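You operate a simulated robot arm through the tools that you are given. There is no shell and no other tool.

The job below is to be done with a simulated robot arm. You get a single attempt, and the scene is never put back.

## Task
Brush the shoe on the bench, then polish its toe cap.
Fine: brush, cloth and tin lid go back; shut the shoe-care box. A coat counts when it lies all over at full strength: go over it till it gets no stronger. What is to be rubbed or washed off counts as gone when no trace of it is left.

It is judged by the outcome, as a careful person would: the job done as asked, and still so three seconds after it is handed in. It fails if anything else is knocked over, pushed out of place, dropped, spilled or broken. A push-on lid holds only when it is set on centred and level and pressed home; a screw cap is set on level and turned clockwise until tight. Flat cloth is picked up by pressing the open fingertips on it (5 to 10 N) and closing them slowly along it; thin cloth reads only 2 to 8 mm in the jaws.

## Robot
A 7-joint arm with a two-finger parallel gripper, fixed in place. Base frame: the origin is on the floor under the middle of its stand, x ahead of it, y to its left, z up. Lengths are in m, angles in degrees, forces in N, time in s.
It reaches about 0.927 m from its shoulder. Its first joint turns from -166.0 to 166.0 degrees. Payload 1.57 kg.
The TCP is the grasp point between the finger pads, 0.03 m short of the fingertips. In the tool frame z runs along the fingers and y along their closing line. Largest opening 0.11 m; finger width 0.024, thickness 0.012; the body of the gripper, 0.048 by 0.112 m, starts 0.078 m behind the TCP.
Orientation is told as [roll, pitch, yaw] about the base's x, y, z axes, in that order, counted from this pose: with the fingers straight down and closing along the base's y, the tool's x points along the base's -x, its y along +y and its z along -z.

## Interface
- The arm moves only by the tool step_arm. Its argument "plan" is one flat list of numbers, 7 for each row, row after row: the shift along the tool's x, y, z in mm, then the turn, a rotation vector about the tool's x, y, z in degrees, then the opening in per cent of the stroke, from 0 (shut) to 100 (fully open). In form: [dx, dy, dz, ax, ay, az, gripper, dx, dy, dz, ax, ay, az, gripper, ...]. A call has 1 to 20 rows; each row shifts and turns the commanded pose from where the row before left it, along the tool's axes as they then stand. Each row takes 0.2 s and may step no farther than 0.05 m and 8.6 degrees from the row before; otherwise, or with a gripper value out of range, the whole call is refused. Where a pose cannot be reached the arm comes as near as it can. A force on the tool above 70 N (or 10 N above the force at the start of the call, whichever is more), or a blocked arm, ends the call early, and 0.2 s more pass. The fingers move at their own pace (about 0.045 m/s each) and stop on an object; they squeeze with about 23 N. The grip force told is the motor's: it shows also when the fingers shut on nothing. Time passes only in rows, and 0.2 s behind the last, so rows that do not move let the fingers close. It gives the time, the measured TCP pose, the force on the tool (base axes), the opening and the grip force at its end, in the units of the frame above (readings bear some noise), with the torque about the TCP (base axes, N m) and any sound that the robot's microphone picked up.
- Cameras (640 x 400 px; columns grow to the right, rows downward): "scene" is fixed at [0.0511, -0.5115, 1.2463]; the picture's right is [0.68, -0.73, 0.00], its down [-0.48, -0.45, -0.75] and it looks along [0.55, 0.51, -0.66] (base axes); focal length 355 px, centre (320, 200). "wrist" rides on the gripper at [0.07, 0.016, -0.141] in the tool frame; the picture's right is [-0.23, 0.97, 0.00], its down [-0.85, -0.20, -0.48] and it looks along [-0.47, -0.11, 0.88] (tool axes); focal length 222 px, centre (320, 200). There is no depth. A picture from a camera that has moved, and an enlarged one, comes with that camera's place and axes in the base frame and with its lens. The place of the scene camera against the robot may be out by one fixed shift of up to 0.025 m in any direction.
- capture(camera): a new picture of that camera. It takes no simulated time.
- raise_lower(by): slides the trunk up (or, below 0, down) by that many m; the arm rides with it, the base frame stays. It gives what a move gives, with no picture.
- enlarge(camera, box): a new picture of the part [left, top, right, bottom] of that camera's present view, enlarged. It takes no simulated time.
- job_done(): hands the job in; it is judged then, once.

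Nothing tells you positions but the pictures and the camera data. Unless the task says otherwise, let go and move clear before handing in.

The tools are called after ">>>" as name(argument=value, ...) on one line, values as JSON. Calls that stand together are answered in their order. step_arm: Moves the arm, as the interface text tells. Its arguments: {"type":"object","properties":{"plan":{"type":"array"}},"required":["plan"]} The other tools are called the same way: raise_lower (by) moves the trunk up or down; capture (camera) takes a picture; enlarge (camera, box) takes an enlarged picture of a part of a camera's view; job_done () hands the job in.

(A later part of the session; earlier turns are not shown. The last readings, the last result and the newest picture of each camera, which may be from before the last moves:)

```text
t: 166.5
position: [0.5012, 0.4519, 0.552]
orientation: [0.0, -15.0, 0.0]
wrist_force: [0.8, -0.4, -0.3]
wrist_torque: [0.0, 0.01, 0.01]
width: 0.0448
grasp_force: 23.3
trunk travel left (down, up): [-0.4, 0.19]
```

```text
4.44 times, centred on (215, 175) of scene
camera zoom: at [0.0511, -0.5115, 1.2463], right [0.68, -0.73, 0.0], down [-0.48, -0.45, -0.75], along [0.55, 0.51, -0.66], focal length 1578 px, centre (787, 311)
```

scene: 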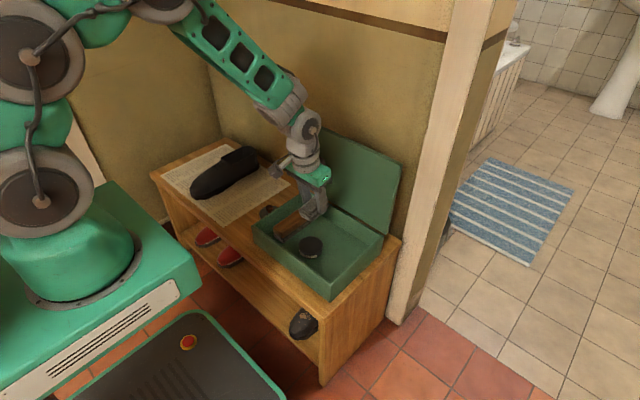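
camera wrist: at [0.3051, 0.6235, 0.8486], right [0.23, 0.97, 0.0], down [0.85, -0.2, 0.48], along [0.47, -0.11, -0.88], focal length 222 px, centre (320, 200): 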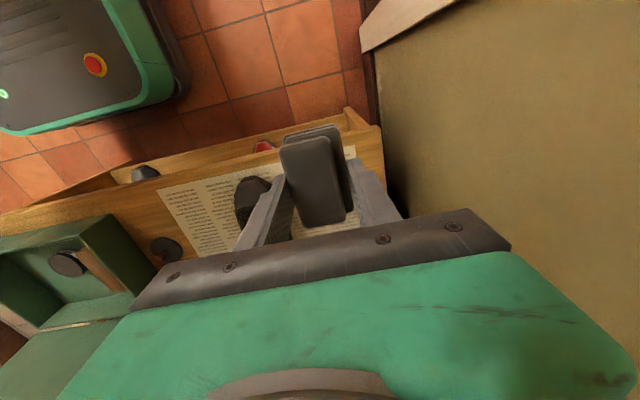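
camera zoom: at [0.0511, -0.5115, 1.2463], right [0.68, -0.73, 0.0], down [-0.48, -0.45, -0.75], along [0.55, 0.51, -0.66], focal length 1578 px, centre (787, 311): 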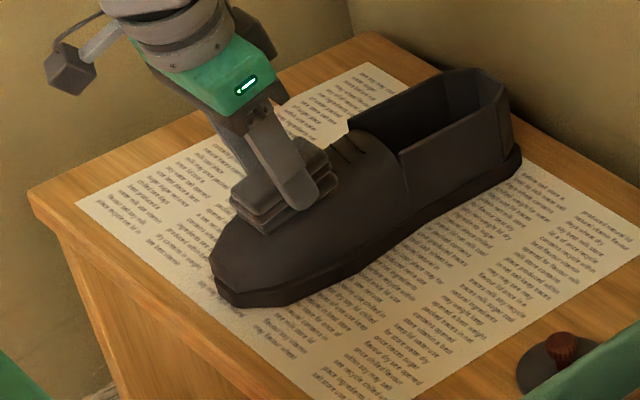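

Contact lightened by the end. I'll step back to the same viewpoint as before to compare the coat's strength.

>>> step_arm(plan=[0, 0, -30, 0, 0, 0, 26, 0, 0, -40, 0, 0, 0, 26, 10, -40, 0, 0, 0, 0, 26, 30, -40, -10, 0, 5, 0, 26, 30, -35, -25, 0, 5, 0, 26, 30, -30, -25, 0, 5, 0, 26, 12, -45, -17, 0, 0, 0, 26, 0, -6, 0, 0, 0, 0, 26, 0, 0, 0, 0, 0, 0, 26])

>>> enlarge(camera="wrist", box=[405, 125, 495, 225])

>>> enlarge(camera="scene", box=[140, 130, 300, 240])

```text
refused: row 4 steps farther than a row can; nothing moved
```

```text
4.00 times, centred on (450, 175) of wrist
camera zoom: at [0.397, 0.4696, 0.6706], right [0.22, 0.97, 0.06], down [0.7, -0.2, 0.68], along [0.68, -0.11, -0.73], focal length 888 px, centre (-200, 300)
```

zoom: 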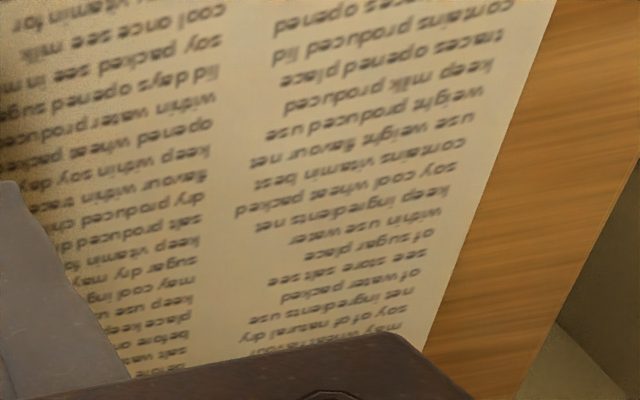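

```text
3.64 times, centred on (220, 185) of scene
camera zoom: at [0.0511, -0.5115, 1.2463], right [0.68, -0.73, 0.0], down [-0.48, -0.45, -0.75], along [0.55, 0.51, -0.66], focal length 1291 px, centre (684, 254)
```

zoom: 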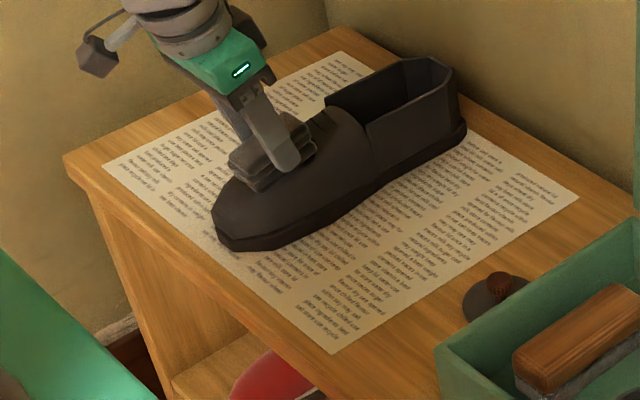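

>>> step_arm(plan=[0, 0, -30, 0, 0, 0, 26, 0, 0, -40, 0, 0, 0, 26, 10, -40, 0, 0, 0, 0, 26, 25, -35, -10, 0, 5, 0, 26, 25, -30, -20, 0, 5, 0, 26, 25, -30, -20, 0, 5, 0, 26, 25, -35, -17, 0, 0, 0, 26, 0, -26, -10, 0, 0, 0, 26, 0, 0, 0, 0, 0, 0, 26])

>>> capture(camera="wrist")

>>> enlarge(camera="wrist", box=[405, 125, 495, 225])

```text
t: 168.5
position: [0.3659, 0.2572, 0.6806]
orientation: [-0.1, 0.0, 0.0]
wrist_force: [0.7, 0.8, -0.4]
wrist_torque: [-0.02, 0.04, 0.0]
width: 0.0448
grasp_force: 23.4
trunk travel left (down, up): [-0.4, 0.19]
```

```text
taken
camera wrist: at [0.2962, 0.273, 0.822], right [0.23, 0.97, 0.0], down [0.86, -0.2, 0.48], along [0.47, -0.11, -0.88], focal length 222 px, centre (320, 200)
```

wrist: 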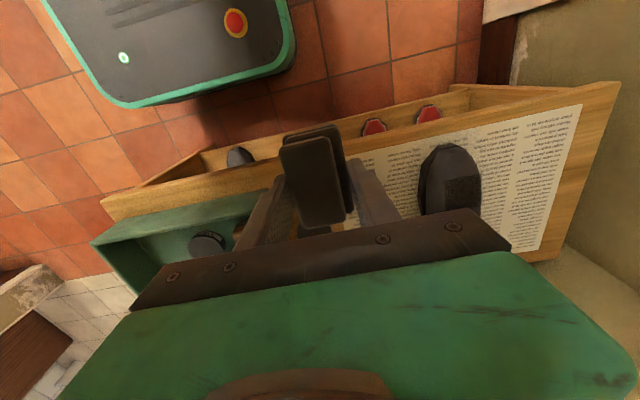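

```text
4.00 times, centred on (450, 175) of wrist
camera zoom: at [0.2962, 0.273, 0.822], right [0.23, 0.97, 0.0], down [0.86, -0.2, 0.48], along [0.47, -0.11, -0.88], focal length 888 px, centre (-200, 300)
```

zoom: 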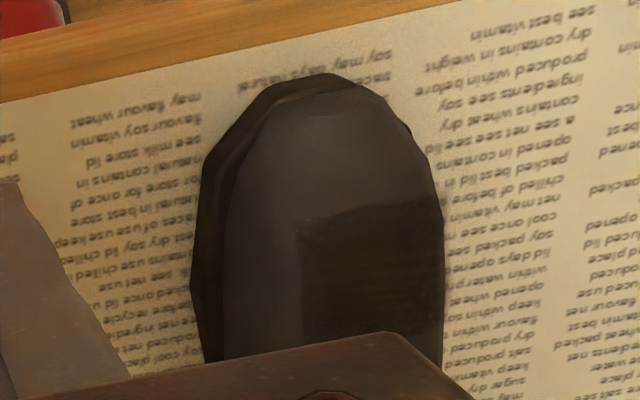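

>>> enlarge(camera="wrist", box=[430, 165, 485, 215])

>>> enlarge(camera="wrist", box=[270, 115, 360, 235])

```text
8.00 times, centred on (458, 190) of wrist
camera zoom: at [0.2962, 0.273, 0.822], right [0.23, 0.97, 0.0], down [0.86, -0.2, 0.48], along [0.47, -0.11, -0.88], focal length 1777 px, centre (-780, 280)
```

zoom: 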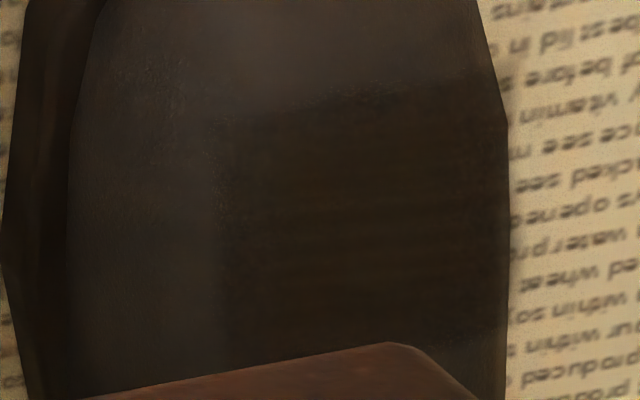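

```text
3.33 times, centred on (315, 175) of wrist
camera zoom: at [0.2962, 0.273, 0.822], right [0.23, 0.97, 0.0], down [0.86, -0.2, 0.48], along [0.47, -0.11, -0.88], focal length 740 px, centre (337, 283)
```

zoom: 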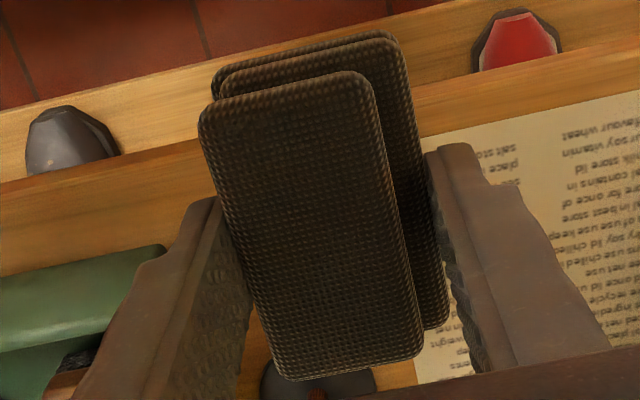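

The coat is nearly uniform, but a thin strip at the left edge looks slightly weaker. I'll roll the pad 10° and go over the left edge of the rectangle again.

>>> step_arm(plan=[0, 0, 0, 0, -7.5, 0, 26, 0, 0, 0, 0, -7.5, 0, 26, 0, 0, 0, -5, 0, 0, 26, 0, 0, 0, -5, 0, 0, 26, -14.1, 22.5, 27.5, 0, 0, 0, 26, -14.1, 22.5, 27.5, 0, 0, 0, 26, -14.1, 22.5, 27.5, 0, 0, 0, 26, -14.1, 22.5, 27.5, 0, 0, 0, 26, -14.1, 22.5, 27.5, 0, 0, 0, 26, -14.0, 22.4, 27.7, 0, 0, 0, 26, 0, 0, 10, 0, 0, 0, 26, 0, 0, 4, 0, 0, 0, 26, 0, 0, 0, 0, 0, 0, 26])

>>> step_arm(plan=[0, 0, 2, 0, 0, 0, 26, 0, 0, 0, 0, 0, 0, 26])

>>> step_arm(plan=[0, 0, 2, 0, 0, 0, 26, 0, 0, 0, 0, 0, 0, 26])

```text
t: 171.3
position: [0.4859, 0.4211, 0.5551]
orientation: [10.1, -15.0, 0.0]
wrist_force: [0.1, -0.2, 0.0]
wrist_torque: [-0.03, 0.02, -0.02]
width: 0.0447
grasp_force: 23.4
trunk travel left (down, up): [-0.4, 0.19]
```

```text
t: 171.9
position: [0.4878, 0.421, 0.5526]
orientation: [10.0, -15.1, 0.0]
wrist_force: [-0.4, 0.1, 0.7]
wrist_torque: [0.04, 0.01, 0.01]
width: 0.0448
grasp_force: 22.8
trunk travel left (down, up): [-0.4, 0.19]
```

```text
t: 172.5
position: [0.4886, 0.4217, 0.5502]
orientation: [10.0, -15.0, -0.1]
wrist_force: [-0.2, 0.3, -1.1]
wrist_torque: [0.01, 0.01, -0.01]
width: 0.0448
grasp_force: 23.1
trunk travel left (down, up): [-0.4, 0.19]
```

>>> step_arm(plan=[0, 0, 2, 0, 0, 0, 26, 0, 0, 0, 0, 0, 0, 26])

>>> step_arm(plan=[0, 0, 1.5, 0, 0, 0, 26, 0, 0, 0, 0, 0, 0, 26])

>>> step_arm(plan=[0, 0, 1.2, 0, 0, 0, 26, 0, 0, 0, 0, 0, 0, 26])

```text
t: 173.1
position: [0.4888, 0.422, 0.5486]
orientation: [10.0, -15.1, 0.0]
wrist_force: [0.4, -0.1, -0.2]
wrist_torque: [0.02, -0.02, -0.02]
width: 0.0447
grasp_force: 23.8
trunk travel left (down, up): [-0.4, 0.19]
```

```text
t: 173.7
position: [0.4891, 0.4222, 0.548]
orientation: [10.0, -14.9, -0.1]
wrist_force: [0.4, -0.1, -1.7]
wrist_torque: [0.0, 0.05, 0.02]
width: 0.0449
grasp_force: 23.4
trunk travel left (down, up): [-0.4, 0.19]
```

```text
t: 174.3
position: [0.4892, 0.4226, 0.546]
orientation: [9.9, -15.0, 0.0]
wrist_force: [0.0, 0.1, -0.4]
wrist_torque: [0.0, 0.01, -0.01]
width: 0.0448
grasp_force: 22.5
trunk travel left (down, up): [-0.4, 0.19]
```

>>> step_arm(plan=[0, 0, 1.2, 0, 0, 0, 26, 0, 0, 0, 0, 0, 0, 26])

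>>> step_arm(plan=[0, 0, 1.2, 0, 0, 0, 26, 0, 0, 0, 0, 0, 0, 26])

```text
t: 174.9
position: [0.4894, 0.4232, 0.5442]
orientation: [10.0, -15.0, 0.0]
wrist_force: [-2.4, -3.2, 3.3]
wrist_torque: [-0.06, 0.04, -0.01]
width: 0.0449
grasp_force: 23.5
trunk travel left (down, up): [-0.4, 0.19]
```

```text
t: 175.5
position: [0.4903, 0.4232, 0.5456]
orientation: [10.1, -15.1, -0.1]
wrist_force: [-5.4, -5.3, 13.1]
wrist_torque: [-0.14, 0.21, 0.01]
width: 0.0447
grasp_force: 23.0
trunk travel left (down, up): [-0.4, 0.19]
```

Contact is centred at the left edge of the rectangle. Rubbing lengthwise there with light force.

>>> step_arm(plan=[0, 0, -0.6, 0, 0, 0, 26, 5, 0, 0, 0, 0, 0, 26, 5, 0, 0, 0, 0, 0, 26, -5, 0, 0, 0, 0, 0, 26, -5, 0, 0, 0, 0, 0, 26, -5, 0, 0, 0, 0, 0, 26, -5, 0, 0, 0, 0, 0, 26, 5, 0, 0, 0, 0, 0, 26, 5, 0, 0, 0, 0, 0, 26, 0, 0, 0, 0, 0, 0, 26])

>>> step_arm(plan=[0, 0, 0.5, 0, 0, 0, 26, 5, 0, 0, 0, 0, 0, 26, 5, 0, 0, 0, 0, 0, 26, -5, 0, 0, 0, 0, 0, 26, -5, 0, 0, 0, 0, 0, 26, -5, 0, 0, 0, 0, 0, 26, -5, 0, 0, 0, 0, 0, 26, 5, 0, 0, 0, 0, 0, 26, 5, 0, 0, 0, 0, 0, 26, 0, 0, 0, 0, 0, 0, 26])

```text
t: 177.7
position: [0.4907, 0.4224, 0.5442]
orientation: [9.9, -15.0, 0.1]
wrist_force: [0.3, 0.2, -0.3]
wrist_torque: [-0.04, 0.0, -0.01]
width: 0.0446
grasp_force: 22.6
trunk travel left (down, up): [-0.4, 0.19]
```

```text
t: 179.9
position: [0.4896, 0.4219, 0.5437]
orientation: [10.0, -14.9, 0.0]
wrist_force: [0.7, 0.3, -0.8]
wrist_torque: [-0.01, 0.01, 0.01]
width: 0.045
grasp_force: 23.2
trunk travel left (down, up): [-0.4, 0.19]
```

Contact is nearly gone again; let me check whether the shoe shifted.

>>> step_arm(plan=[0, 0, -40, 0, 0, 0, 26, 20, -20, -30, 0, 0, 0, 26, 20, -30, -25, 5, 5, 0, 26, 20, -30, -20, 5, 5, 0, 26, 25, -35, -17, 0, 5, 0, 26, 0, -26, 0, 0, 0, 0, 26, 0, -20, 0, 0, 0, 0, 26, 0, 0, 0, 0, 0, 0, 26])

>>> enlarge(camera="scene", box=[140, 130, 300, 240])

>>> enlarge(camera="wrist", box=[405, 125, 505, 225])

```text
t: 181.7
position: [0.381, 0.2431, 0.6435]
orientation: [-0.2, 0.0, 0.8]
wrist_force: [0.0, -0.1, -1.3]
wrist_torque: [-0.03, -0.03, 0.0]
width: 0.0448
grasp_force: 22.7
trunk travel left (down, up): [-0.4, 0.19]
```

```text
3.64 times, centred on (220, 185) of scene
camera zoom: at [0.0511, -0.5115, 1.2463], right [0.68, -0.73, 0.0], down [-0.48, -0.45, -0.75], along [0.55, 0.51, -0.66], focal length 1291 px, centre (684, 254)
```

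zoom: 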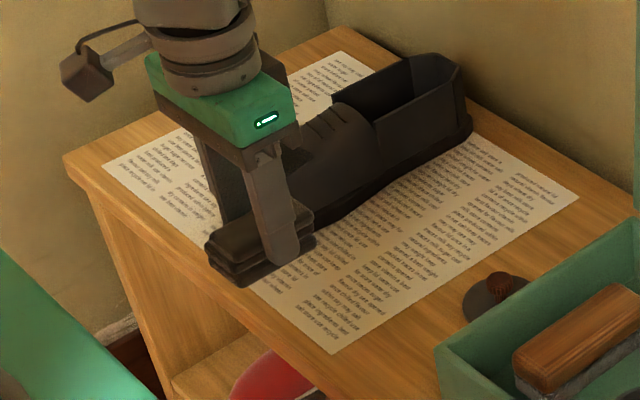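

```text
4.00 times, centred on (455, 175) of wrist
camera zoom: at [0.3111, 0.2598, 0.7857], right [0.21, 0.98, 0.0], down [0.86, -0.19, 0.48], along [0.47, -0.1, -0.88], focal length 888 px, centre (-220, 300)
```

zoom: 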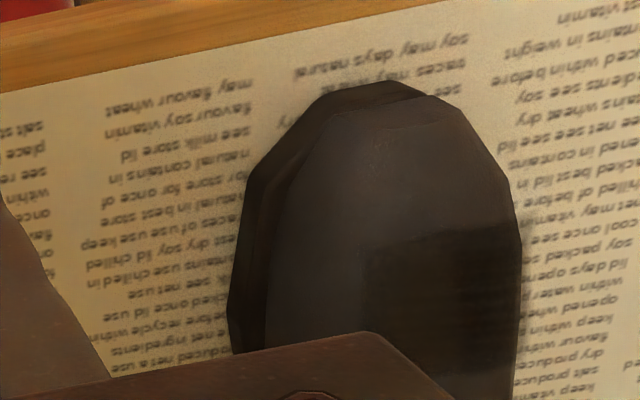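

The shoe has crept about 8 mm toward the wall from my back-and-forth rubbing. From now on I'll only stroke toward the toe (−x), which will pull it back. First, a closer look at the coat.

>>> enlarge(camera="wrist", box=[440, 165, 500, 225])

>>> step_arm(plan=[0, 0, -40, 0, 0, -0.8, 26, 5, -10, -40, 0, 0, 0, 26, 0, 0, 0, 0, 0, 0, 26])

>>> enlarge(camera="scene", box=[178, 145, 248, 210])

>>> enlarge(camera="wrist", box=[405, 125, 495, 225])

```text
6.67 times, centred on (470, 195) of wrist
camera zoom: at [0.3111, 0.2598, 0.7857], right [0.21, 0.98, 0.0], down [0.86, -0.19, 0.48], along [0.47, -0.1, -0.88], focal length 1481 px, centre (-680, 233)
```

zoom: 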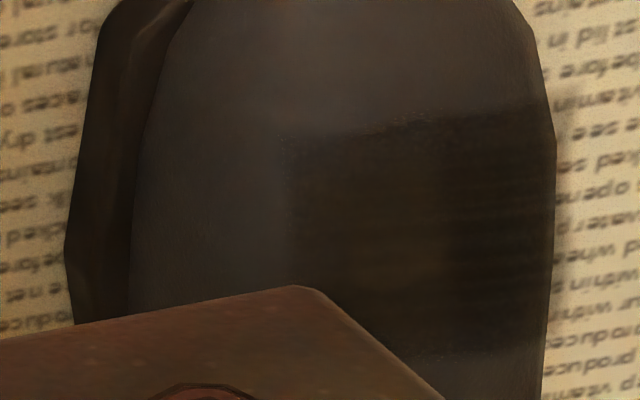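

```text
t: 182.5
position: [0.3764, 0.2331, 0.7246]
orientation: [-0.2, 0.0, 1.6]
wrist_force: [-0.1, 0.5, -0.7]
wrist_torque: [-0.03, -0.02, -0.01]
width: 0.0447
grasp_force: 22.9
trunk travel left (down, up): [-0.4, 0.19]
```

```text
6.15 times, centred on (213, 178) of scene
camera zoom: at [0.0511, -0.5115, 1.2463], right [0.68, -0.73, 0.0], down [-0.48, -0.45, -0.75], along [0.55, 0.51, -0.66], focal length 2184 px, centre (978, 338)
```

zoom: 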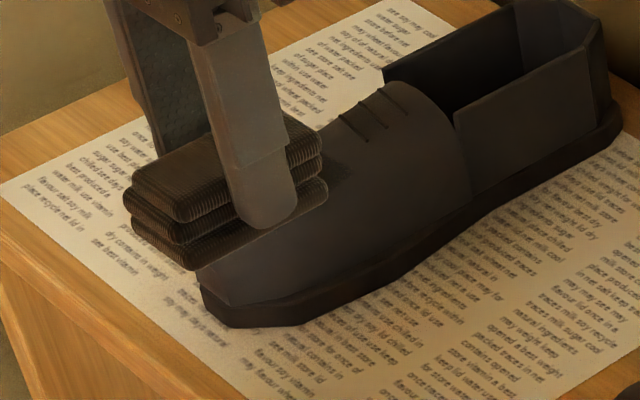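

```text
4.00 times, centred on (450, 175) of wrist
camera zoom: at [0.3059, 0.2482, 0.8662], right [0.2, 0.98, 0.0], down [0.86, -0.17, 0.48], along [0.47, -0.1, -0.88], focal length 888 px, centre (-200, 300)
```

zoom: 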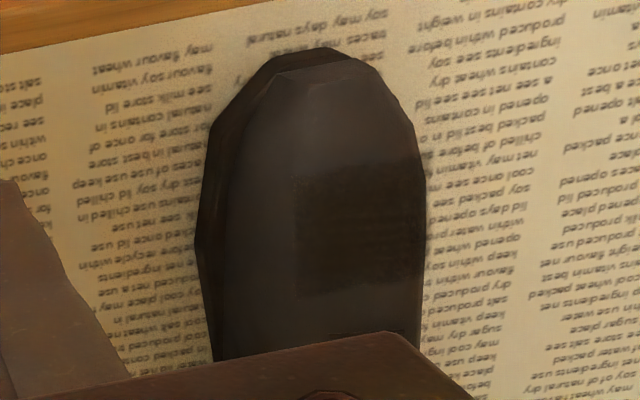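

The whole rectangle is visible now and evenly dark apart from lighting. To be sure it's at full strength I'll make several more passes, only stroking toward the toe, at centre, left and right.

>>> step_arm(plan=[0, 0, 0, 0, 0, 1.6, 26, 0, 0, 0, 0, -7.5, 0, 26, 0, 0, 0, 0, -7.5, 0, 26, -11.9, 31.3, 23.8, 0, 0, 0, 26, -11.9, 31.3, 23.8, 0, 0, 0, 26, -11.9, 31.3, 23.8, 0, 0, 0, 26, -11.9, 31.3, 23.8, 0, 0, 0, 26, -11.9, 31.3, 23.8, 0, 0, 0, 26, -11.9, 31.3, 23.8, 0, 0, 0, 26, -11.9, 31.1, 24, 0, 0, 0, 26, 0, 0, 12, 0, 0, 0, 26, 0, 0, 10, 0, 0, 0, 26, 0, 0, 0, 0, 0, 0, 26])

>>> step_arm(plan=[0, 0, 4, 0, 0, 0, 26, 0, 0, 2, 0, 0, 0, 26, 0, 0, 0, 0, 0, 0, 26])

>>> step_arm(plan=[0, 0, 2, 0, 0, 0, 26, 0, 0, 0, 0, 0, 0, 26])

```text
t: 185.3
position: [0.5056, 0.4521, 0.562]
orientation: [-0.3, -15.2, 0.1]
wrist_force: [-0.8, 0.3, 0.1]
wrist_torque: [0.02, -0.02, 0.03]
width: 0.0447
grasp_force: 23.4
trunk travel left (down, up): [-0.4, 0.19]
```

```text
t: 186.1
position: [0.5084, 0.4526, 0.5571]
orientation: [-0.2, -15.0, 0.1]
wrist_force: [0.0, 0.0, -0.3]
wrist_torque: [-0.04, 0.02, -0.01]
width: 0.0448
grasp_force: 22.8
trunk travel left (down, up): [-0.4, 0.19]
```

```text
t: 186.7
position: [0.5095, 0.4523, 0.5549]
orientation: [-0.2, -15.2, 0.1]
wrist_force: [0.4, 0.3, -0.4]
wrist_torque: [-0.02, 0.01, 0.0]
width: 0.045
grasp_force: 23.0
trunk travel left (down, up): [-0.4, 0.19]
```

>>> step_arm(plan=[0, 0, 2, 0, 0, 0, 26, 0, 0, 0, 0, 0, 0, 26])

>>> step_arm(plan=[0, 0, 1.5, 0, 0, 0, 26, 0, 0, 0, 0, 0, 0, 26])

```text
t: 187.3
position: [0.5088, 0.4508, 0.5523]
orientation: [-0.2, -15.0, 0.2]
wrist_force: [-0.1, 0.3, -0.3]
wrist_torque: [0.0, 0.03, 0.01]
width: 0.0448
grasp_force: 22.7
trunk travel left (down, up): [-0.4, 0.19]
```

```text
t: 187.9
position: [0.5095, 0.4526, 0.552]
orientation: [-0.2, -15.1, 0.1]
wrist_force: [-1.7, -0.5, 2.0]
wrist_torque: [-0.02, -0.07, -0.04]
width: 0.0445
grasp_force: 23.0
trunk travel left (down, up): [-0.4, 0.19]
```

>>> step_arm(plan=[0, 0, 1.0, 0, 0, 0, 26, 5, 0, 0, 0, 0, 0, 26, 5, 0, 0, 0, 0, 0, 26, 5, 0, 0, 0, 0, 0, 26, 5, 0, 0, 0, 0, 0, 26, 5, 0, 0, 0, 0, 0, 26, 0, 0, -6, 0, 0, 0, 26, -25, 0, 0, 0, 0, 0, 26, 0, 0, 6, 0, 0, 0, 26, 5, 0, 0, 0, 0, 0, 26, 5, 0, 0, 0, 0, 0, 26, 5, 0, 0, 0, 0, 0, 26, 5, 0, 0, 0, 0, 0, 26, 5, 0, 0, 0, 0, 0, 26, 0, 0, 0, 0, 0, 0, 26])

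>>> step_arm(plan=[0, 0, -6, 0, 0, 0, 26, -25, 6, 0, 0, 0, 0, 26, 0, 6, 0, 0, 0, 0, 26, 0, 0, 6, 0, 0, 0, 26, 5, 0, 0, 0, 0, 0, 26, 5, 0, 0, 0, 0, 0, 26, 5, 0, 0, 0, 0, 0, 26, 5, 0, 0, 0, 0, 0, 26, 5, 0, 0, 0, 0, 0, 26, 0, 0, 0, 0, 0, 0, 26])

>>> enlarge(camera="scene", box=[140, 130, 300, 240])

```text
t: 191.1
position: [0.486, 0.4528, 0.5443]
orientation: [-0.1, -15.1, -0.1]
wrist_force: [5.2, 2.4, 11.6]
wrist_torque: [0.07, -0.27, 0.01]
width: 0.0449
grasp_force: 23.2
trunk travel left (down, up): [-0.4, 0.19]
```

```text
t: 193.3
position: [0.4864, 0.4653, 0.5456]
orientation: [-0.2, -15.3, 0.0]
wrist_force: [4.6, 0.5, 11.3]
wrist_torque: [-0.13, -0.21, 0.04]
width: 0.0448
grasp_force: 23.3
trunk travel left (down, up): [-0.4, 0.19]
```

```text
3.64 times, centred on (220, 185) of scene
camera zoom: at [0.0511, -0.5115, 1.2463], right [0.68, -0.73, 0.0], down [-0.48, -0.45, -0.75], along [0.55, 0.51, -0.66], focal length 1291 px, centre (684, 254)
```

zoom: 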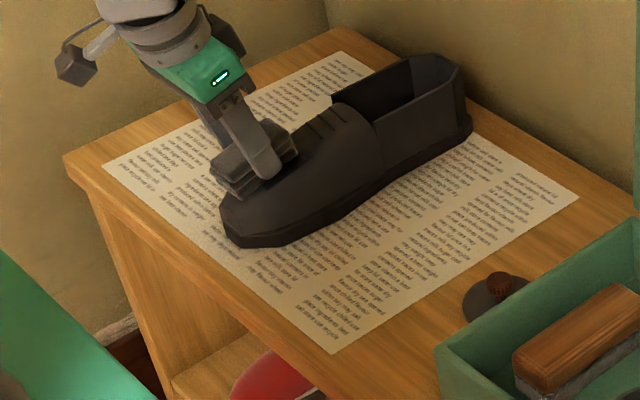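

Strokes toward the toe hold the shoe still. Continuing: one more line on the left, then rolled passes.

>>> step_arm(plan=[0, 0, -6, 0, 0, 0, 26, -25, -12, 0, 0, 0, 0, 26, 0, -13, 0, 0, 0, 0, 26, 0, 0, 6, 0, 0, 0, 26, 5, 0, 0, 0, 0, 0, 26, 5, 0, 0, 0, 0, 0, 26, 5, 0, 0, 0, 0, 0, 26, 5, 0, 0, 0, 0, 0, 26, 5, 0, 0, 0, 0, 0, 26, 0, 0, 0, 0, 0, 0, 26])

>>> step_arm(plan=[0, 0, -12, 0, 0, 0, 26, -25, -12, 0, -5, 0, 0, 26, 0, -4, 0, -5, 0, 0, 26, 0, 0, 7, 0, 0, 0, 26, 0, 0, 0, 0, 0, 0, 26])

>>> step_arm(plan=[0, 0, 2, 0, 0, 0, 26, 0, 0, 0, 0, 0, 0, 26])

>>> step_arm(plan=[0, 0, 2, 0, 0, 0, 26, 0, 0, 0, 0, 0, 0, 26])

```text
t: 195.5
position: [0.4856, 0.4411, 0.5469]
orientation: [0.0, -15.2, 0.1]
wrist_force: [4.1, 0.1, 13.5]
wrist_torque: [0.16, -0.15, -0.08]
width: 0.0449
grasp_force: 22.9
trunk travel left (down, up): [-0.4, 0.19]
```

```text
t: 196.7
position: [0.5083, 0.4247, 0.555]
orientation: [9.8, -14.9, 0.1]
wrist_force: [-0.5, 0.2, 0.4]
wrist_torque: [0.0, 0.0, 0.04]
width: 0.045
grasp_force: 22.4
trunk travel left (down, up): [-0.4, 0.19]
```

```text
t: 197.3
position: [0.5091, 0.426, 0.5528]
orientation: [9.8, -15.0, 0.1]
wrist_force: [0.1, 0.8, 0.1]
wrist_torque: [-0.01, -0.02, 0.01]
width: 0.0449
grasp_force: 22.6
trunk travel left (down, up): [-0.4, 0.19]
```

```text
t: 197.9
position: [0.51, 0.4252, 0.5516]
orientation: [9.8, -15.1, 0.0]
wrist_force: [0.5, -0.5, 0.8]
wrist_torque: [-0.02, -0.02, -0.01]
width: 0.0449
grasp_force: 22.8
trunk travel left (down, up): [-0.4, 0.19]
```

>>> step_arm(plan=[0, 0, 2, 0, 0, 0, 26, 0, 0, 0, 0, 0, 0, 26])

>>> step_arm(plan=[0, 0, 1.5, 0, 0, 0, 26, 0, 0, 0, 0, 0, 0, 26])

```text
t: 198.5
position: [0.5104, 0.4255, 0.5494]
orientation: [9.8, -15.2, 0.0]
wrist_force: [0.1, -0.4, -0.3]
wrist_torque: [-0.02, 0.0, 0.02]
width: 0.045
grasp_force: 23.0
trunk travel left (down, up): [-0.4, 0.19]
```

```text
t: 199.1
position: [0.5099, 0.426, 0.5482]
orientation: [9.9, -15.1, 0.0]
wrist_force: [-3.1, -2.8, 6.7]
wrist_torque: [-0.09, 0.24, 0.01]
width: 0.0449
grasp_force: 23.1
trunk travel left (down, up): [-0.4, 0.19]
```

>>> step_arm(plan=[0, 0, 0.3, 0, 0, 0, 26, 5, 0, 0, 0, 0, 0, 26, 5, 0, 0, 0, 0, 0, 26, 5, 0, 0, 0, 0, 0, 26, 5, 0, 0, 0, 0, 0, 26, 0, 0, -6, 0, 0, 0, 26, -20, 0, 0, 0, 0, 0, 26, 0, 0, 6, 0, 0, 0, 26, 5, 0, 0, 0, 0, 0, 26, 5, 0, 0, 0, 0, 0, 26, 5, 0, 0, 0, 0, 0, 26, 5, 0, 0, 0, 0, 0, 26, 0, 0, 0, 0, 0, 0, 26])

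>>> step_arm(plan=[0, 0, -20, 0, 0, 0, 26, -20, 25, 0, 5, 0, 0, 26, 0, 25, 0, 5, 0, 0, 26, 0, 8, 0, 5, 0, 0, 26, 0, 0, 0, 5, 0, 0, 26, 0, 0, 8, 0, 0, 0, 26, 0, 0, 0, 0, 0, 0, 26])

>>> enlarge(camera="scene", box=[140, 130, 300, 240])

```text
t: 201.9
position: [0.4918, 0.4244, 0.5437]
orientation: [9.9, -15.2, 0.0]
wrist_force: [4.7, -2.3, 11.1]
wrist_torque: [-0.09, -0.14, 0.02]
width: 0.0451
grasp_force: 22.9
trunk travel left (down, up): [-0.4, 0.19]
```

```text
t: 203.5
position: [0.5033, 0.4742, 0.5659]
orientation: [-10.2, -15.0, 0.1]
wrist_force: [0.3, -0.7, -1.4]
wrist_torque: [-0.03, 0.03, 0.01]
width: 0.0448
grasp_force: 23.4
out of reach, approached as far as the arm can: row 6
trunk travel left (down, up): [-0.4, 0.19]
```

```text
3.64 times, centred on (220, 185) of scene
camera zoom: at [0.0511, -0.5115, 1.2463], right [0.68, -0.73, 0.0], down [-0.48, -0.45, -0.75], along [0.55, 0.51, -0.66], focal length 1291 px, centre (684, 254)
```

zoom: 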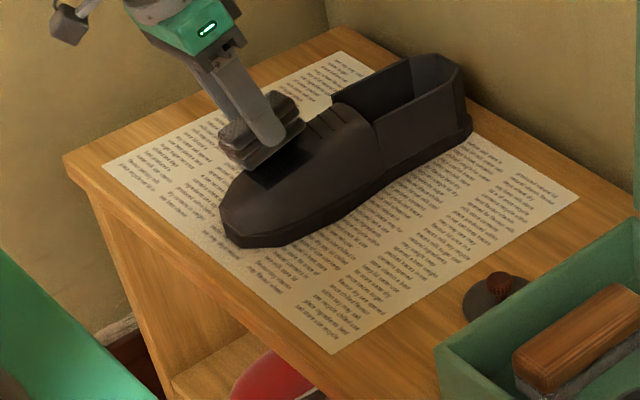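

The right-side roll pose is at the arm's reach limit. I'll lift clear and lower the trunk a bit to gain reach.

>>> step_arm(plan=[0, 0, -40, 0, 0, 0, 26, 0, 0, -40, 0, 0, 0, 26, 0, 0, -40, 0, 0, 0, 26, 0, 0, -30, 0, 0, 0, 26, 0, 0, 0, 0, 0, 0, 26])

>>> raise_lower(by=-0.1)

>>> capture(camera="scene")

```text
t: 204.7
position: [0.4639, 0.5006, 0.7079]
orientation: [-10.1, -15.1, 0.1]
wrist_force: [0.3, 0.8, 0.3]
wrist_torque: [0.02, -0.02, 0.02]
width: 0.0447
grasp_force: 23.0
trunk travel left (down, up): [-0.4, 0.19]
```

```text
t: 206.0
position: [0.4655, 0.5008, 0.6081]
orientation: [-10.3, -15.1, 0.1]
wrist_force: [0.0, -0.1, -0.2]
wrist_torque: [-0.05, 0.01, 0.05]
width: 0.0447
grasp_force: 23.0
trunk travel left (down, up): [-0.3, 0.29]
```

```text
taken
```

scene: 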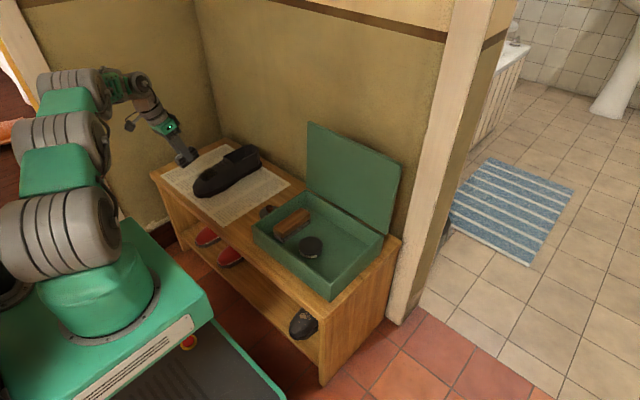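

>>> enlarge(camera="scene", box=[178, 145, 248, 210])

>>> capture(camera="wrist")

```text
6.15 times, centred on (213, 178) of scene
camera zoom: at [0.0511, -0.5115, 1.2463], right [0.68, -0.73, 0.0], down [-0.48, -0.45, -0.75], along [0.55, 0.51, -0.66], focal length 2184 px, centre (978, 338)
```

zoom: 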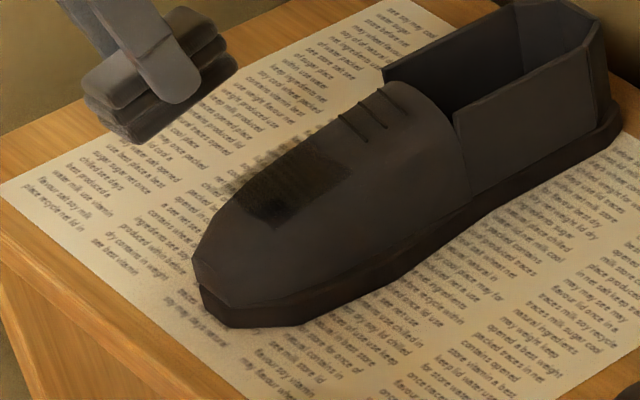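

```text
taken
camera wrist: at [0.362, 0.5419, 0.7223], right [0.26, 0.96, -0.11], down [0.69, -0.11, 0.71], along [0.67, -0.26, -0.69], focal length 222 px, centre (320, 200)
```

wrist: 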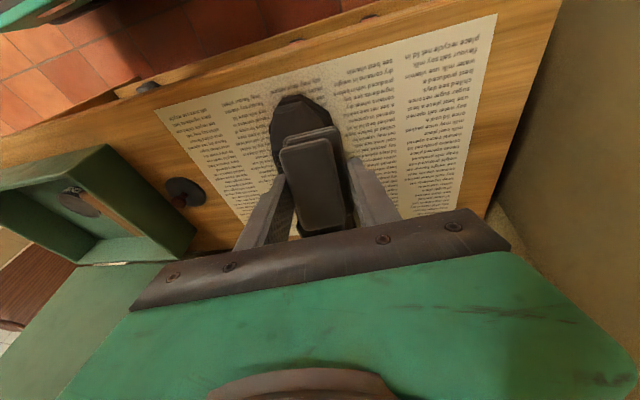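

>>> enlarge(camera="scene", box=[196, 155, 232, 187])

```text
12.50 times, centred on (214, 171) of scene
camera zoom: at [0.0511, -0.5115, 1.2463], right [0.68, -0.73, 0.0], down [-0.48, -0.45, -0.75], along [0.55, 0.51, -0.66], focal length 4437 px, centre (1645, 562)
```

zoom: 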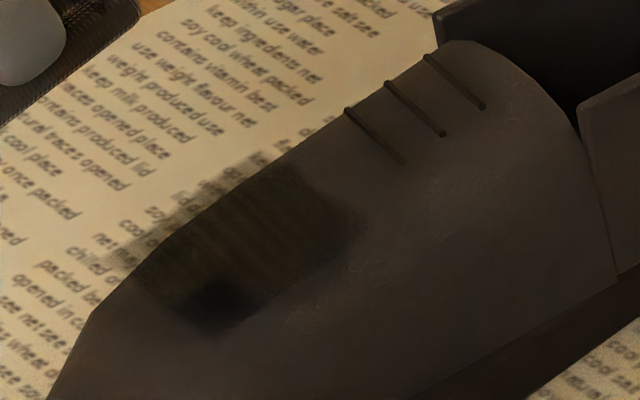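

I see the coat is not yet even: one spot near the front-left is distinctly darker than the rest. I'll get a close top view of the patch to judge it properly.

>>> step_arm(plan=[0, 0, -40, 0, 0, 0, 26, 0, 0, -40, 0, 0, 0, 26, 0, 0, 0, -5, 0, 0, 26, 0, 0, 0, -5, 0, 0, 26, 0, 0, 0, 0, 7.5, 0, 26, 0, 0, 0, 0, 7.5, 0, 26, 1, -37, 8, 0, 0, 0, 26, 1, -37, 8, 0, 0, 0, 26, 1, -37, 16, 0, 0, 0, 26, 1, -37, 26, 0, 0, 0, 26, 1, -37, 26, 0, 0, 0, 26, 0, 0, 0, 0, 0, 0, 26])

>>> capture(camera="wrist")

>>> enlarge(camera="wrist", box=[400, 130, 490, 215])

```text
t: 208.6
position: [0.443, 0.3303, 0.6018]
orientation: [-0.2, 0.0, 0.0]
wrist_force: [0.1, -0.2, -0.3]
wrist_torque: [0.01, 0.0, 0.01]
width: 0.0449
grasp_force: 22.3
out of reach, approached as far as the arm can: row 3
trunk travel left (down, up): [-0.3, 0.29]
```

```text
taken
camera wrist: at [0.3722, 0.3481, 0.7431], right [0.23, 0.97, 0.0], down [0.85, -0.2, 0.48], along [0.47, -0.11, -0.88], focal length 222 px, centre (320, 200)
```

wrist: 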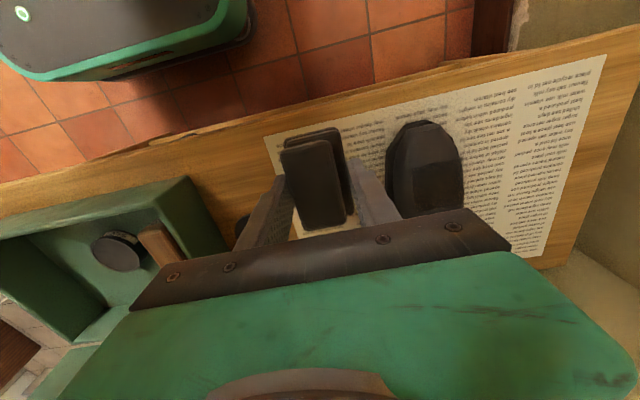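

```text
4.71 times, centred on (445, 172) of wrist
camera zoom: at [0.3722, 0.3481, 0.7431], right [0.23, 0.97, 0.0], down [0.85, -0.2, 0.48], along [0.47, -0.11, -0.88], focal length 1045 px, centre (-268, 329)
```

zoom: 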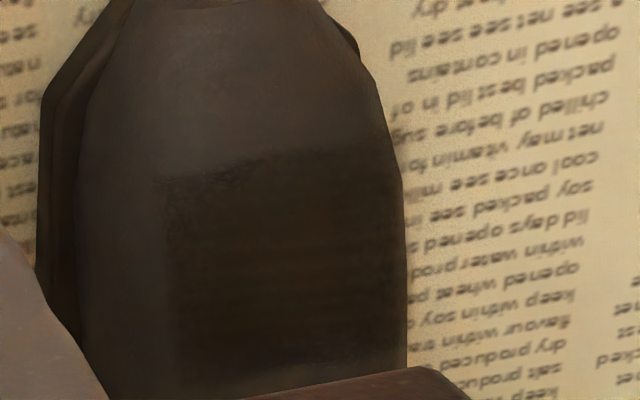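

>>> enlarge(camera="wrist", box=[412, 160, 466, 210])

>>> enlarge(camera="scene", box=[200, 155, 232, 185])

```text
8.00 times, centred on (439, 185) of wrist
camera zoom: at [0.3722, 0.3481, 0.7431], right [0.23, 0.97, 0.0], down [0.85, -0.2, 0.48], along [0.47, -0.11, -0.88], focal length 1777 px, centre (-632, 320)
```

zoom: 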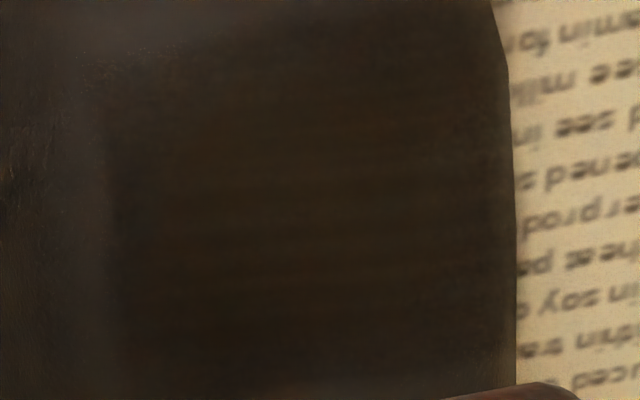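

```text
13.33 times, centred on (216, 170) of scene
camera zoom: at [0.0511, -0.5115, 1.2463], right [0.68, -0.73, 0.0], down [-0.48, -0.45, -0.75], along [0.55, 0.51, -0.66], focal length 4732 px, centre (1707, 600)
```

zoom: 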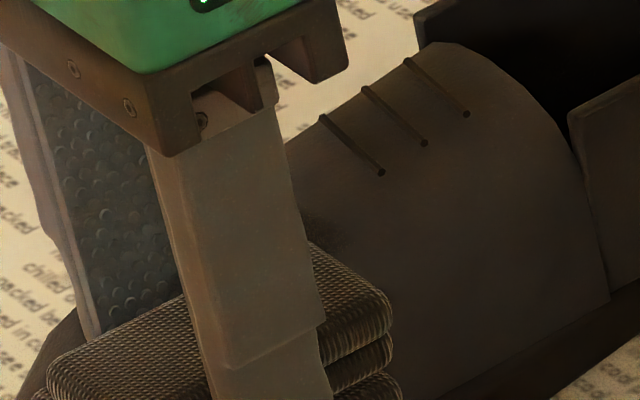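

From above, the coat looks uniformly dark. The dark spot may have been the pad's shadow, so I'll move the arm right away toward the box and look once more.

>>> step_arm(plan=[0, 0, -30, 0, 0, 0, 26, 0, -40, -10, 0, 0, 0, 26, 0, -45, 0, 0, 0, 0, 26, 0, -45, 0, 0, 0, 0, 26, 0, -45, 0, 0, 0, 0, 26, 0, -45, 0, 0, 0, 0, 26, 0, -45, 0, 0, 0, 0, 26, 0, -45, 0, 0, 0, 0, 26, -20, -40, 0, 0, 0, 0, 26, 0, 0, 0, 0, 0, 0, 26])

>>> enlarge(camera="scene", box=[196, 155, 232, 187])

>>> enlarge(camera="scene", box=[178, 145, 248, 210])

```text
t: 210.8
position: [0.4633, -0.0169, 0.6435]
orientation: [-0.2, -0.1, 0.1]
wrist_force: [-0.1, 0.3, -1.2]
wrist_torque: [0.01, -0.03, 0.04]
width: 0.0448
grasp_force: 22.9
trunk travel left (down, up): [-0.3, 0.29]
```

```text
12.50 times, centred on (214, 171) of scene
camera zoom: at [0.0511, -0.5115, 1.2463], right [0.68, -0.73, 0.0], down [-0.48, -0.45, -0.75], along [0.55, 0.51, -0.66], focal length 4437 px, centre (1645, 562)
```

zoom: 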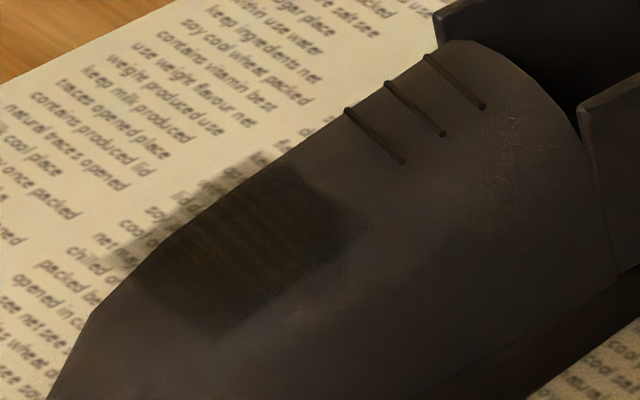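

```text
6.15 times, centred on (213, 178) of scene
camera zoom: at [0.0511, -0.5115, 1.2463], right [0.68, -0.73, 0.0], down [-0.48, -0.45, -0.75], along [0.55, 0.51, -0.66], focal length 2184 px, centre (978, 338)
```

zoom: 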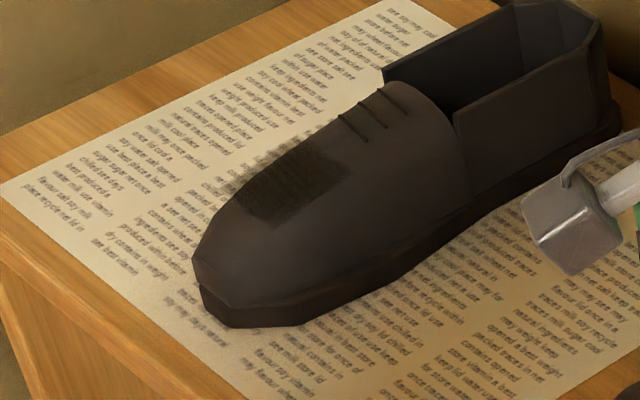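

The spot was only a shadow; the coat looks even from here. I'll also check the right-hand side of the toe cap with the wrist camera turned around.

>>> step_arm(plan=[0, 0, -40, 0, 0, 8.2, 26, 0, 0, -20, 0, 0, 8.2, 26, 0, 0, 0, 0, 0, 8.2, 26, 0, 0, 0, 0, 0, 8.2, 26, 0, 0, 0, 0, 0, 8.2, 26, 0, 0, 0, 0, 0, 8.2, 26, 0, 0, 0, 0, 0, 8.2, 26, 0, 0, 0, 0, 0, 8.2, 26, 0, 0, 0, 0, 0, 8.2, 26, 0, 0, 0, 0, 0, 8.2, 26, 0, 0, 0, 0, 0, 8, 26, 0, 0, 0, 0, 0, 0, 26])

>>> step_arm(plan=[44.75, -5.3, 0, 0, 0, 0, 26, 44.75, -5.3, 0, 0, 0, 0, 26, 44.75, -5.3, 0, 0, 0, 0, 26, 44.75, -5.3, 0, 0, 0, 0, 26, 44.75, -5.3, 0, 0, 0, 0, 26, 44.75, -5.3, 0, 0, 0, 0, 26, 44.75, -5.3, 0, 0, 0, 0, 26, 44.75, -5.3, 0, 0, 0, 0, 26, 44.75, -5.3, 0, 0, 0, 0, 26, 44.75, -5.3, 10, 0, 0, 0, 26, 44.75, -5.3, 20, 0, 0, 0, 26, 40, -5.3, 25, 0, 0, 0, 26, 0, 0, 20, 0, 0, 0, 26, 0, 0, 0, 0, 0, 0, 26])

>>> capture(camera="wrist")

```text
t: 213.4
position: [0.4624, -0.0174, 0.7033]
orientation: [0.1, -0.2, -90.1]
wrist_force: [-0.3, -0.5, -0.6]
wrist_torque: [0.02, 0.02, -0.01]
width: 0.0445
grasp_force: 23.1
trunk travel left (down, up): [-0.3, 0.29]
```

```text
t: 216.4
position: [0.3991, 0.5162, 0.6281]
orientation: [0.2, -0.2, -90.0]
wrist_force: [-0.4, -0.7, -0.7]
wrist_torque: [-0.04, -0.01, -0.02]
width: 0.0448
grasp_force: 23.3
trunk travel left (down, up): [-0.3, 0.29]
```

```text
taken
camera wrist: at [0.4151, 0.5857, 0.7685], right [0.97, -0.23, 0.0], down [-0.2, -0.85, 0.48], along [-0.11, -0.47, -0.88], focal length 222 px, centre (320, 200)
```

wrist: 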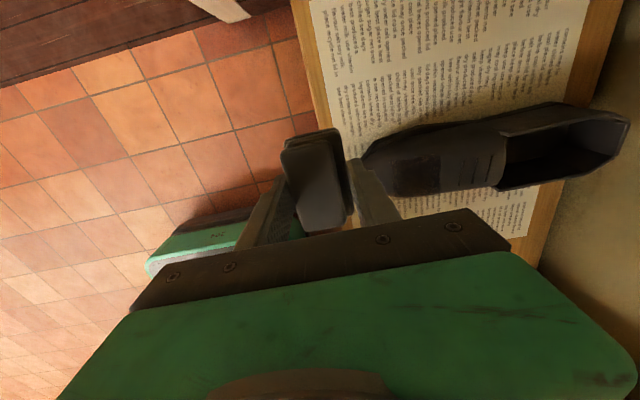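

>>> enlarge(camera="wrist", box=[355, 115, 475, 210])

>>> enlarge(camera="wrist", box=[385, 140, 450, 205])

```text
4.21 times, centred on (415, 162) of wrist
camera zoom: at [0.4151, 0.5857, 0.7685], right [0.97, -0.23, 0.0], down [-0.2, -0.85, 0.48], along [-0.11, -0.47, -0.88], focal length 935 px, centre (-80, 358)
```

zoom: 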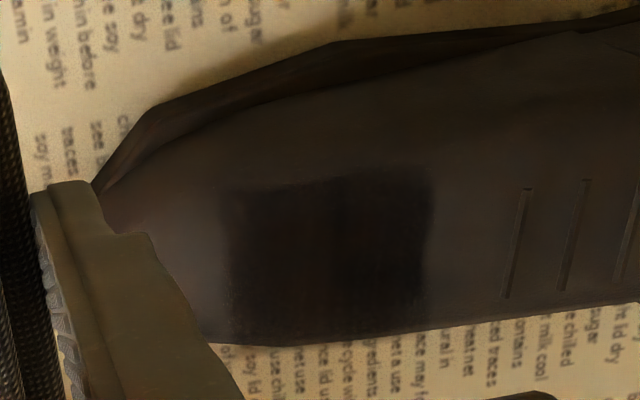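

```text
6.15 times, centred on (418, 172) of wrist
camera zoom: at [0.4151, 0.5857, 0.7685], right [0.97, -0.23, 0.0], down [-0.2, -0.85, 0.48], along [-0.11, -0.47, -0.88], focal length 1367 px, centre (-280, 369)
```

zoom: 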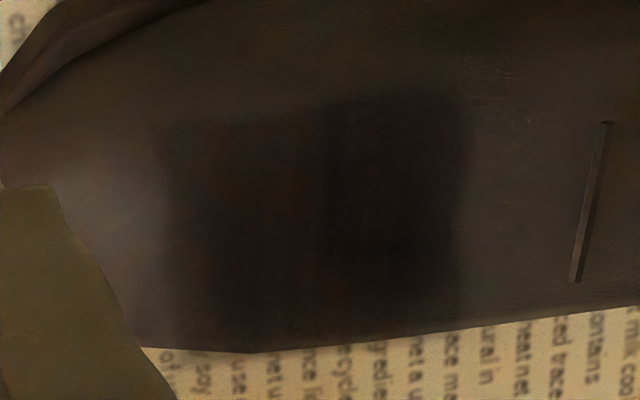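

From this side I can see the patch's true right edge (y≈0.474), and that the rear half of the coat is darker than the front half. So the front half needs more polish. I'll tilt to 30° and draw the pad's edge across the whole rectangle, toward the toe.

>>> step_arm(plan=[0, 0, -40, 0, 0, -8.2, 26, 0, 0, -20, 0, 0, -8.2, 26, 0, 0, 0, 0, 0, -8.2, 26, 0, 0, 0, 0, 0, -8.2, 26, 0, 0, 0, 0, 0, -8.2, 26, 0, 0, 0, 0, 0, -8.2, 26, 0, 0, 0, 0, 0, -8.2, 26, 0, 0, 0, 0, 0, -8.2, 26, 0, 0, 0, 0, 0, -8.2, 26, 0, 0, 0, 0, 0, -8.2, 26, 0, 0, 0, 0, 0, -8, 26, 0, 0, 0, 0, -7.5, 0, 26, 0, 0, 0, 0, -7.5, 0, 26, 0, 0, 0, 0, -7.5, 0, 26, 0, 0, 0, 0, -7.5, 0, 26, -18.6, -16, 37.6, 0, 0, 0, 26, -18.6, -16, 37.6, 0, 0, 0, 26, -18.6, -16, 37.6, 0, 0, 0, 26, -18.6, -16, 37.6, 0, 0, 0, 26, 0, 0, 0, 0, 0, 0, 26])

>>> enlarge(camera="scene", box=[160, 120, 280, 220])

>>> capture(camera="wrist")

```text
t: 220.6
position: [0.5365, 0.4506, 0.5948]
orientation: [-0.2, -30.0, 0.2]
wrist_force: [0.1, 0.8, 0.1]
wrist_torque: [0.03, 0.0, 0.03]
width: 0.0447
grasp_force: 22.6
trunk travel left (down, up): [-0.3, 0.29]
```

```text
4.00 times, centred on (220, 170) of scene
camera zoom: at [0.0511, -0.5115, 1.2463], right [0.68, -0.73, 0.0], down [-0.48, -0.45, -0.75], along [0.55, 0.51, -0.66], focal length 1420 px, centre (720, 320)
```

zoom: 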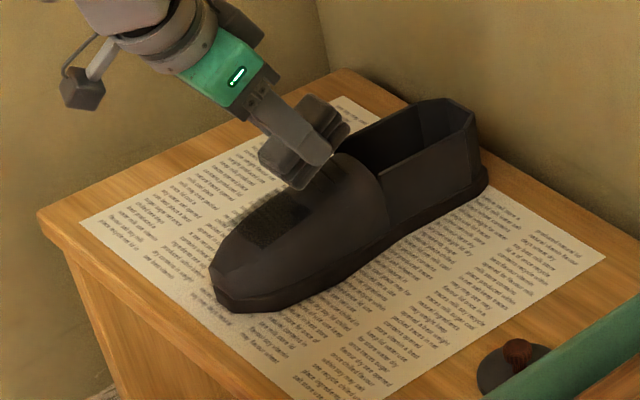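

```text
taken
camera wrist: at [0.407, 0.4678, 0.6821], right [0.2, 0.97, 0.11], down [0.5, -0.2, 0.84], along [0.84, -0.11, -0.53], focal length 222 px, centre (320, 200)
```

wrist: 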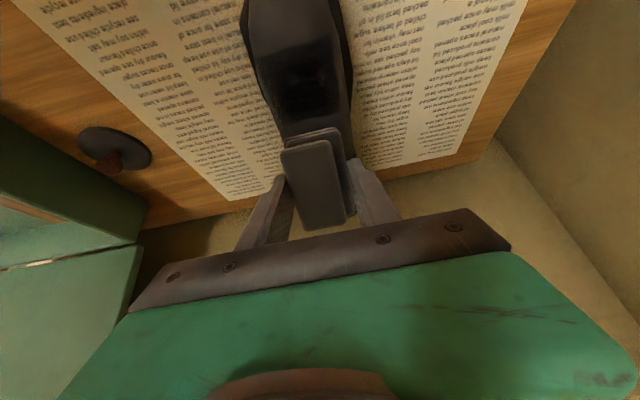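

The patch is now well visible just ahead of the pad; zooming in.

>>> enlarge(camera="wrist", box=[235, 20, 365, 140])

>>> enlarge(camera="scene", box=[200, 155, 240, 190])

```text
3.33 times, centred on (300, 80) of wrist
camera zoom: at [0.407, 0.4678, 0.6821], right [0.2, 0.97, 0.11], down [0.5, -0.2, 0.84], along [0.84, -0.11, -0.53], focal length 740 px, centre (387, 600)
```

zoom: 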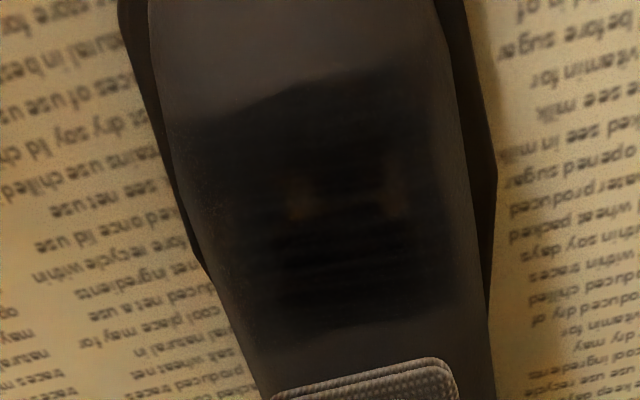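

```text
11.43 times, centred on (220, 172) of scene
camera zoom: at [0.0511, -0.5115, 1.2463], right [0.68, -0.73, 0.0], down [-0.48, -0.45, -0.75], along [0.55, 0.51, -0.66], focal length 4056 px, centre (1463, 514)
```

zoom: 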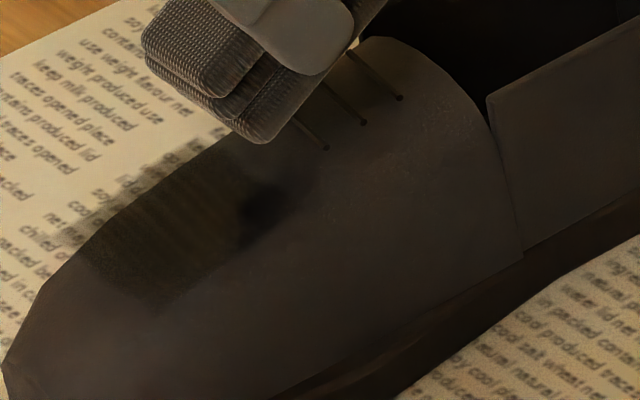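

I can see the patch clearly: evenly dark with two faint lighter spots (perhaps reflections, perhaps thin places) and slight streaks. I'll sweep the pad's edge over it in overlapping lines to even everything out.

>>> step_arm(plan=[5, 0, 8.7, 0, 0, 0, 26, 4, 0, 6.9, 0, 0, 0, 26, 0, 0, 0, 0, 0, 0, 26])

>>> step_arm(plan=[1, 0, 1.7, 0, 0, 0, 26, 0, 0, 0, 0, 0, 0, 26])

>>> step_arm(plan=[1, 0, 1.7, 0, 0, 0, 26, 0, 0, 0, 0, 0, 0, 26])

>>> step_arm(plan=[1, 0, 1.7, 0, 0, 0, 26, 0, 0, 0, 0, 0, 0, 26])

```text
t: 221.4
position: [0.5389, 0.451, 0.5762]
orientation: [-0.1, -30.1, 0.1]
wrist_force: [0.0, 0.5, -0.1]
wrist_torque: [-0.01, 0.02, 0.01]
width: 0.045
grasp_force: 23.0
trunk travel left (down, up): [-0.3, 0.29]
```

```text
t: 222.0
position: [0.5377, 0.4509, 0.5752]
orientation: [-0.2, -30.1, 0.2]
wrist_force: [-0.1, -0.1, -0.6]
wrist_torque: [0.0, -0.01, 0.01]
width: 0.0448
grasp_force: 22.8
trunk travel left (down, up): [-0.3, 0.29]
```

```text
t: 222.6
position: [0.538, 0.4516, 0.5706]
orientation: [-0.3, -30.1, 0.1]
wrist_force: [-1.3, 0.4, -0.1]
wrist_torque: [-0.01, -0.01, -0.02]
width: 0.0448
grasp_force: 22.8
trunk travel left (down, up): [-0.3, 0.29]
```

```text
t: 223.2
position: [0.538, 0.4506, 0.5694]
orientation: [-0.2, -30.1, 0.1]
wrist_force: [0.9, -0.2, -0.6]
wrist_torque: [0.0, 0.04, 0.02]
width: 0.0448
grasp_force: 23.3
trunk travel left (down, up): [-0.3, 0.29]
```

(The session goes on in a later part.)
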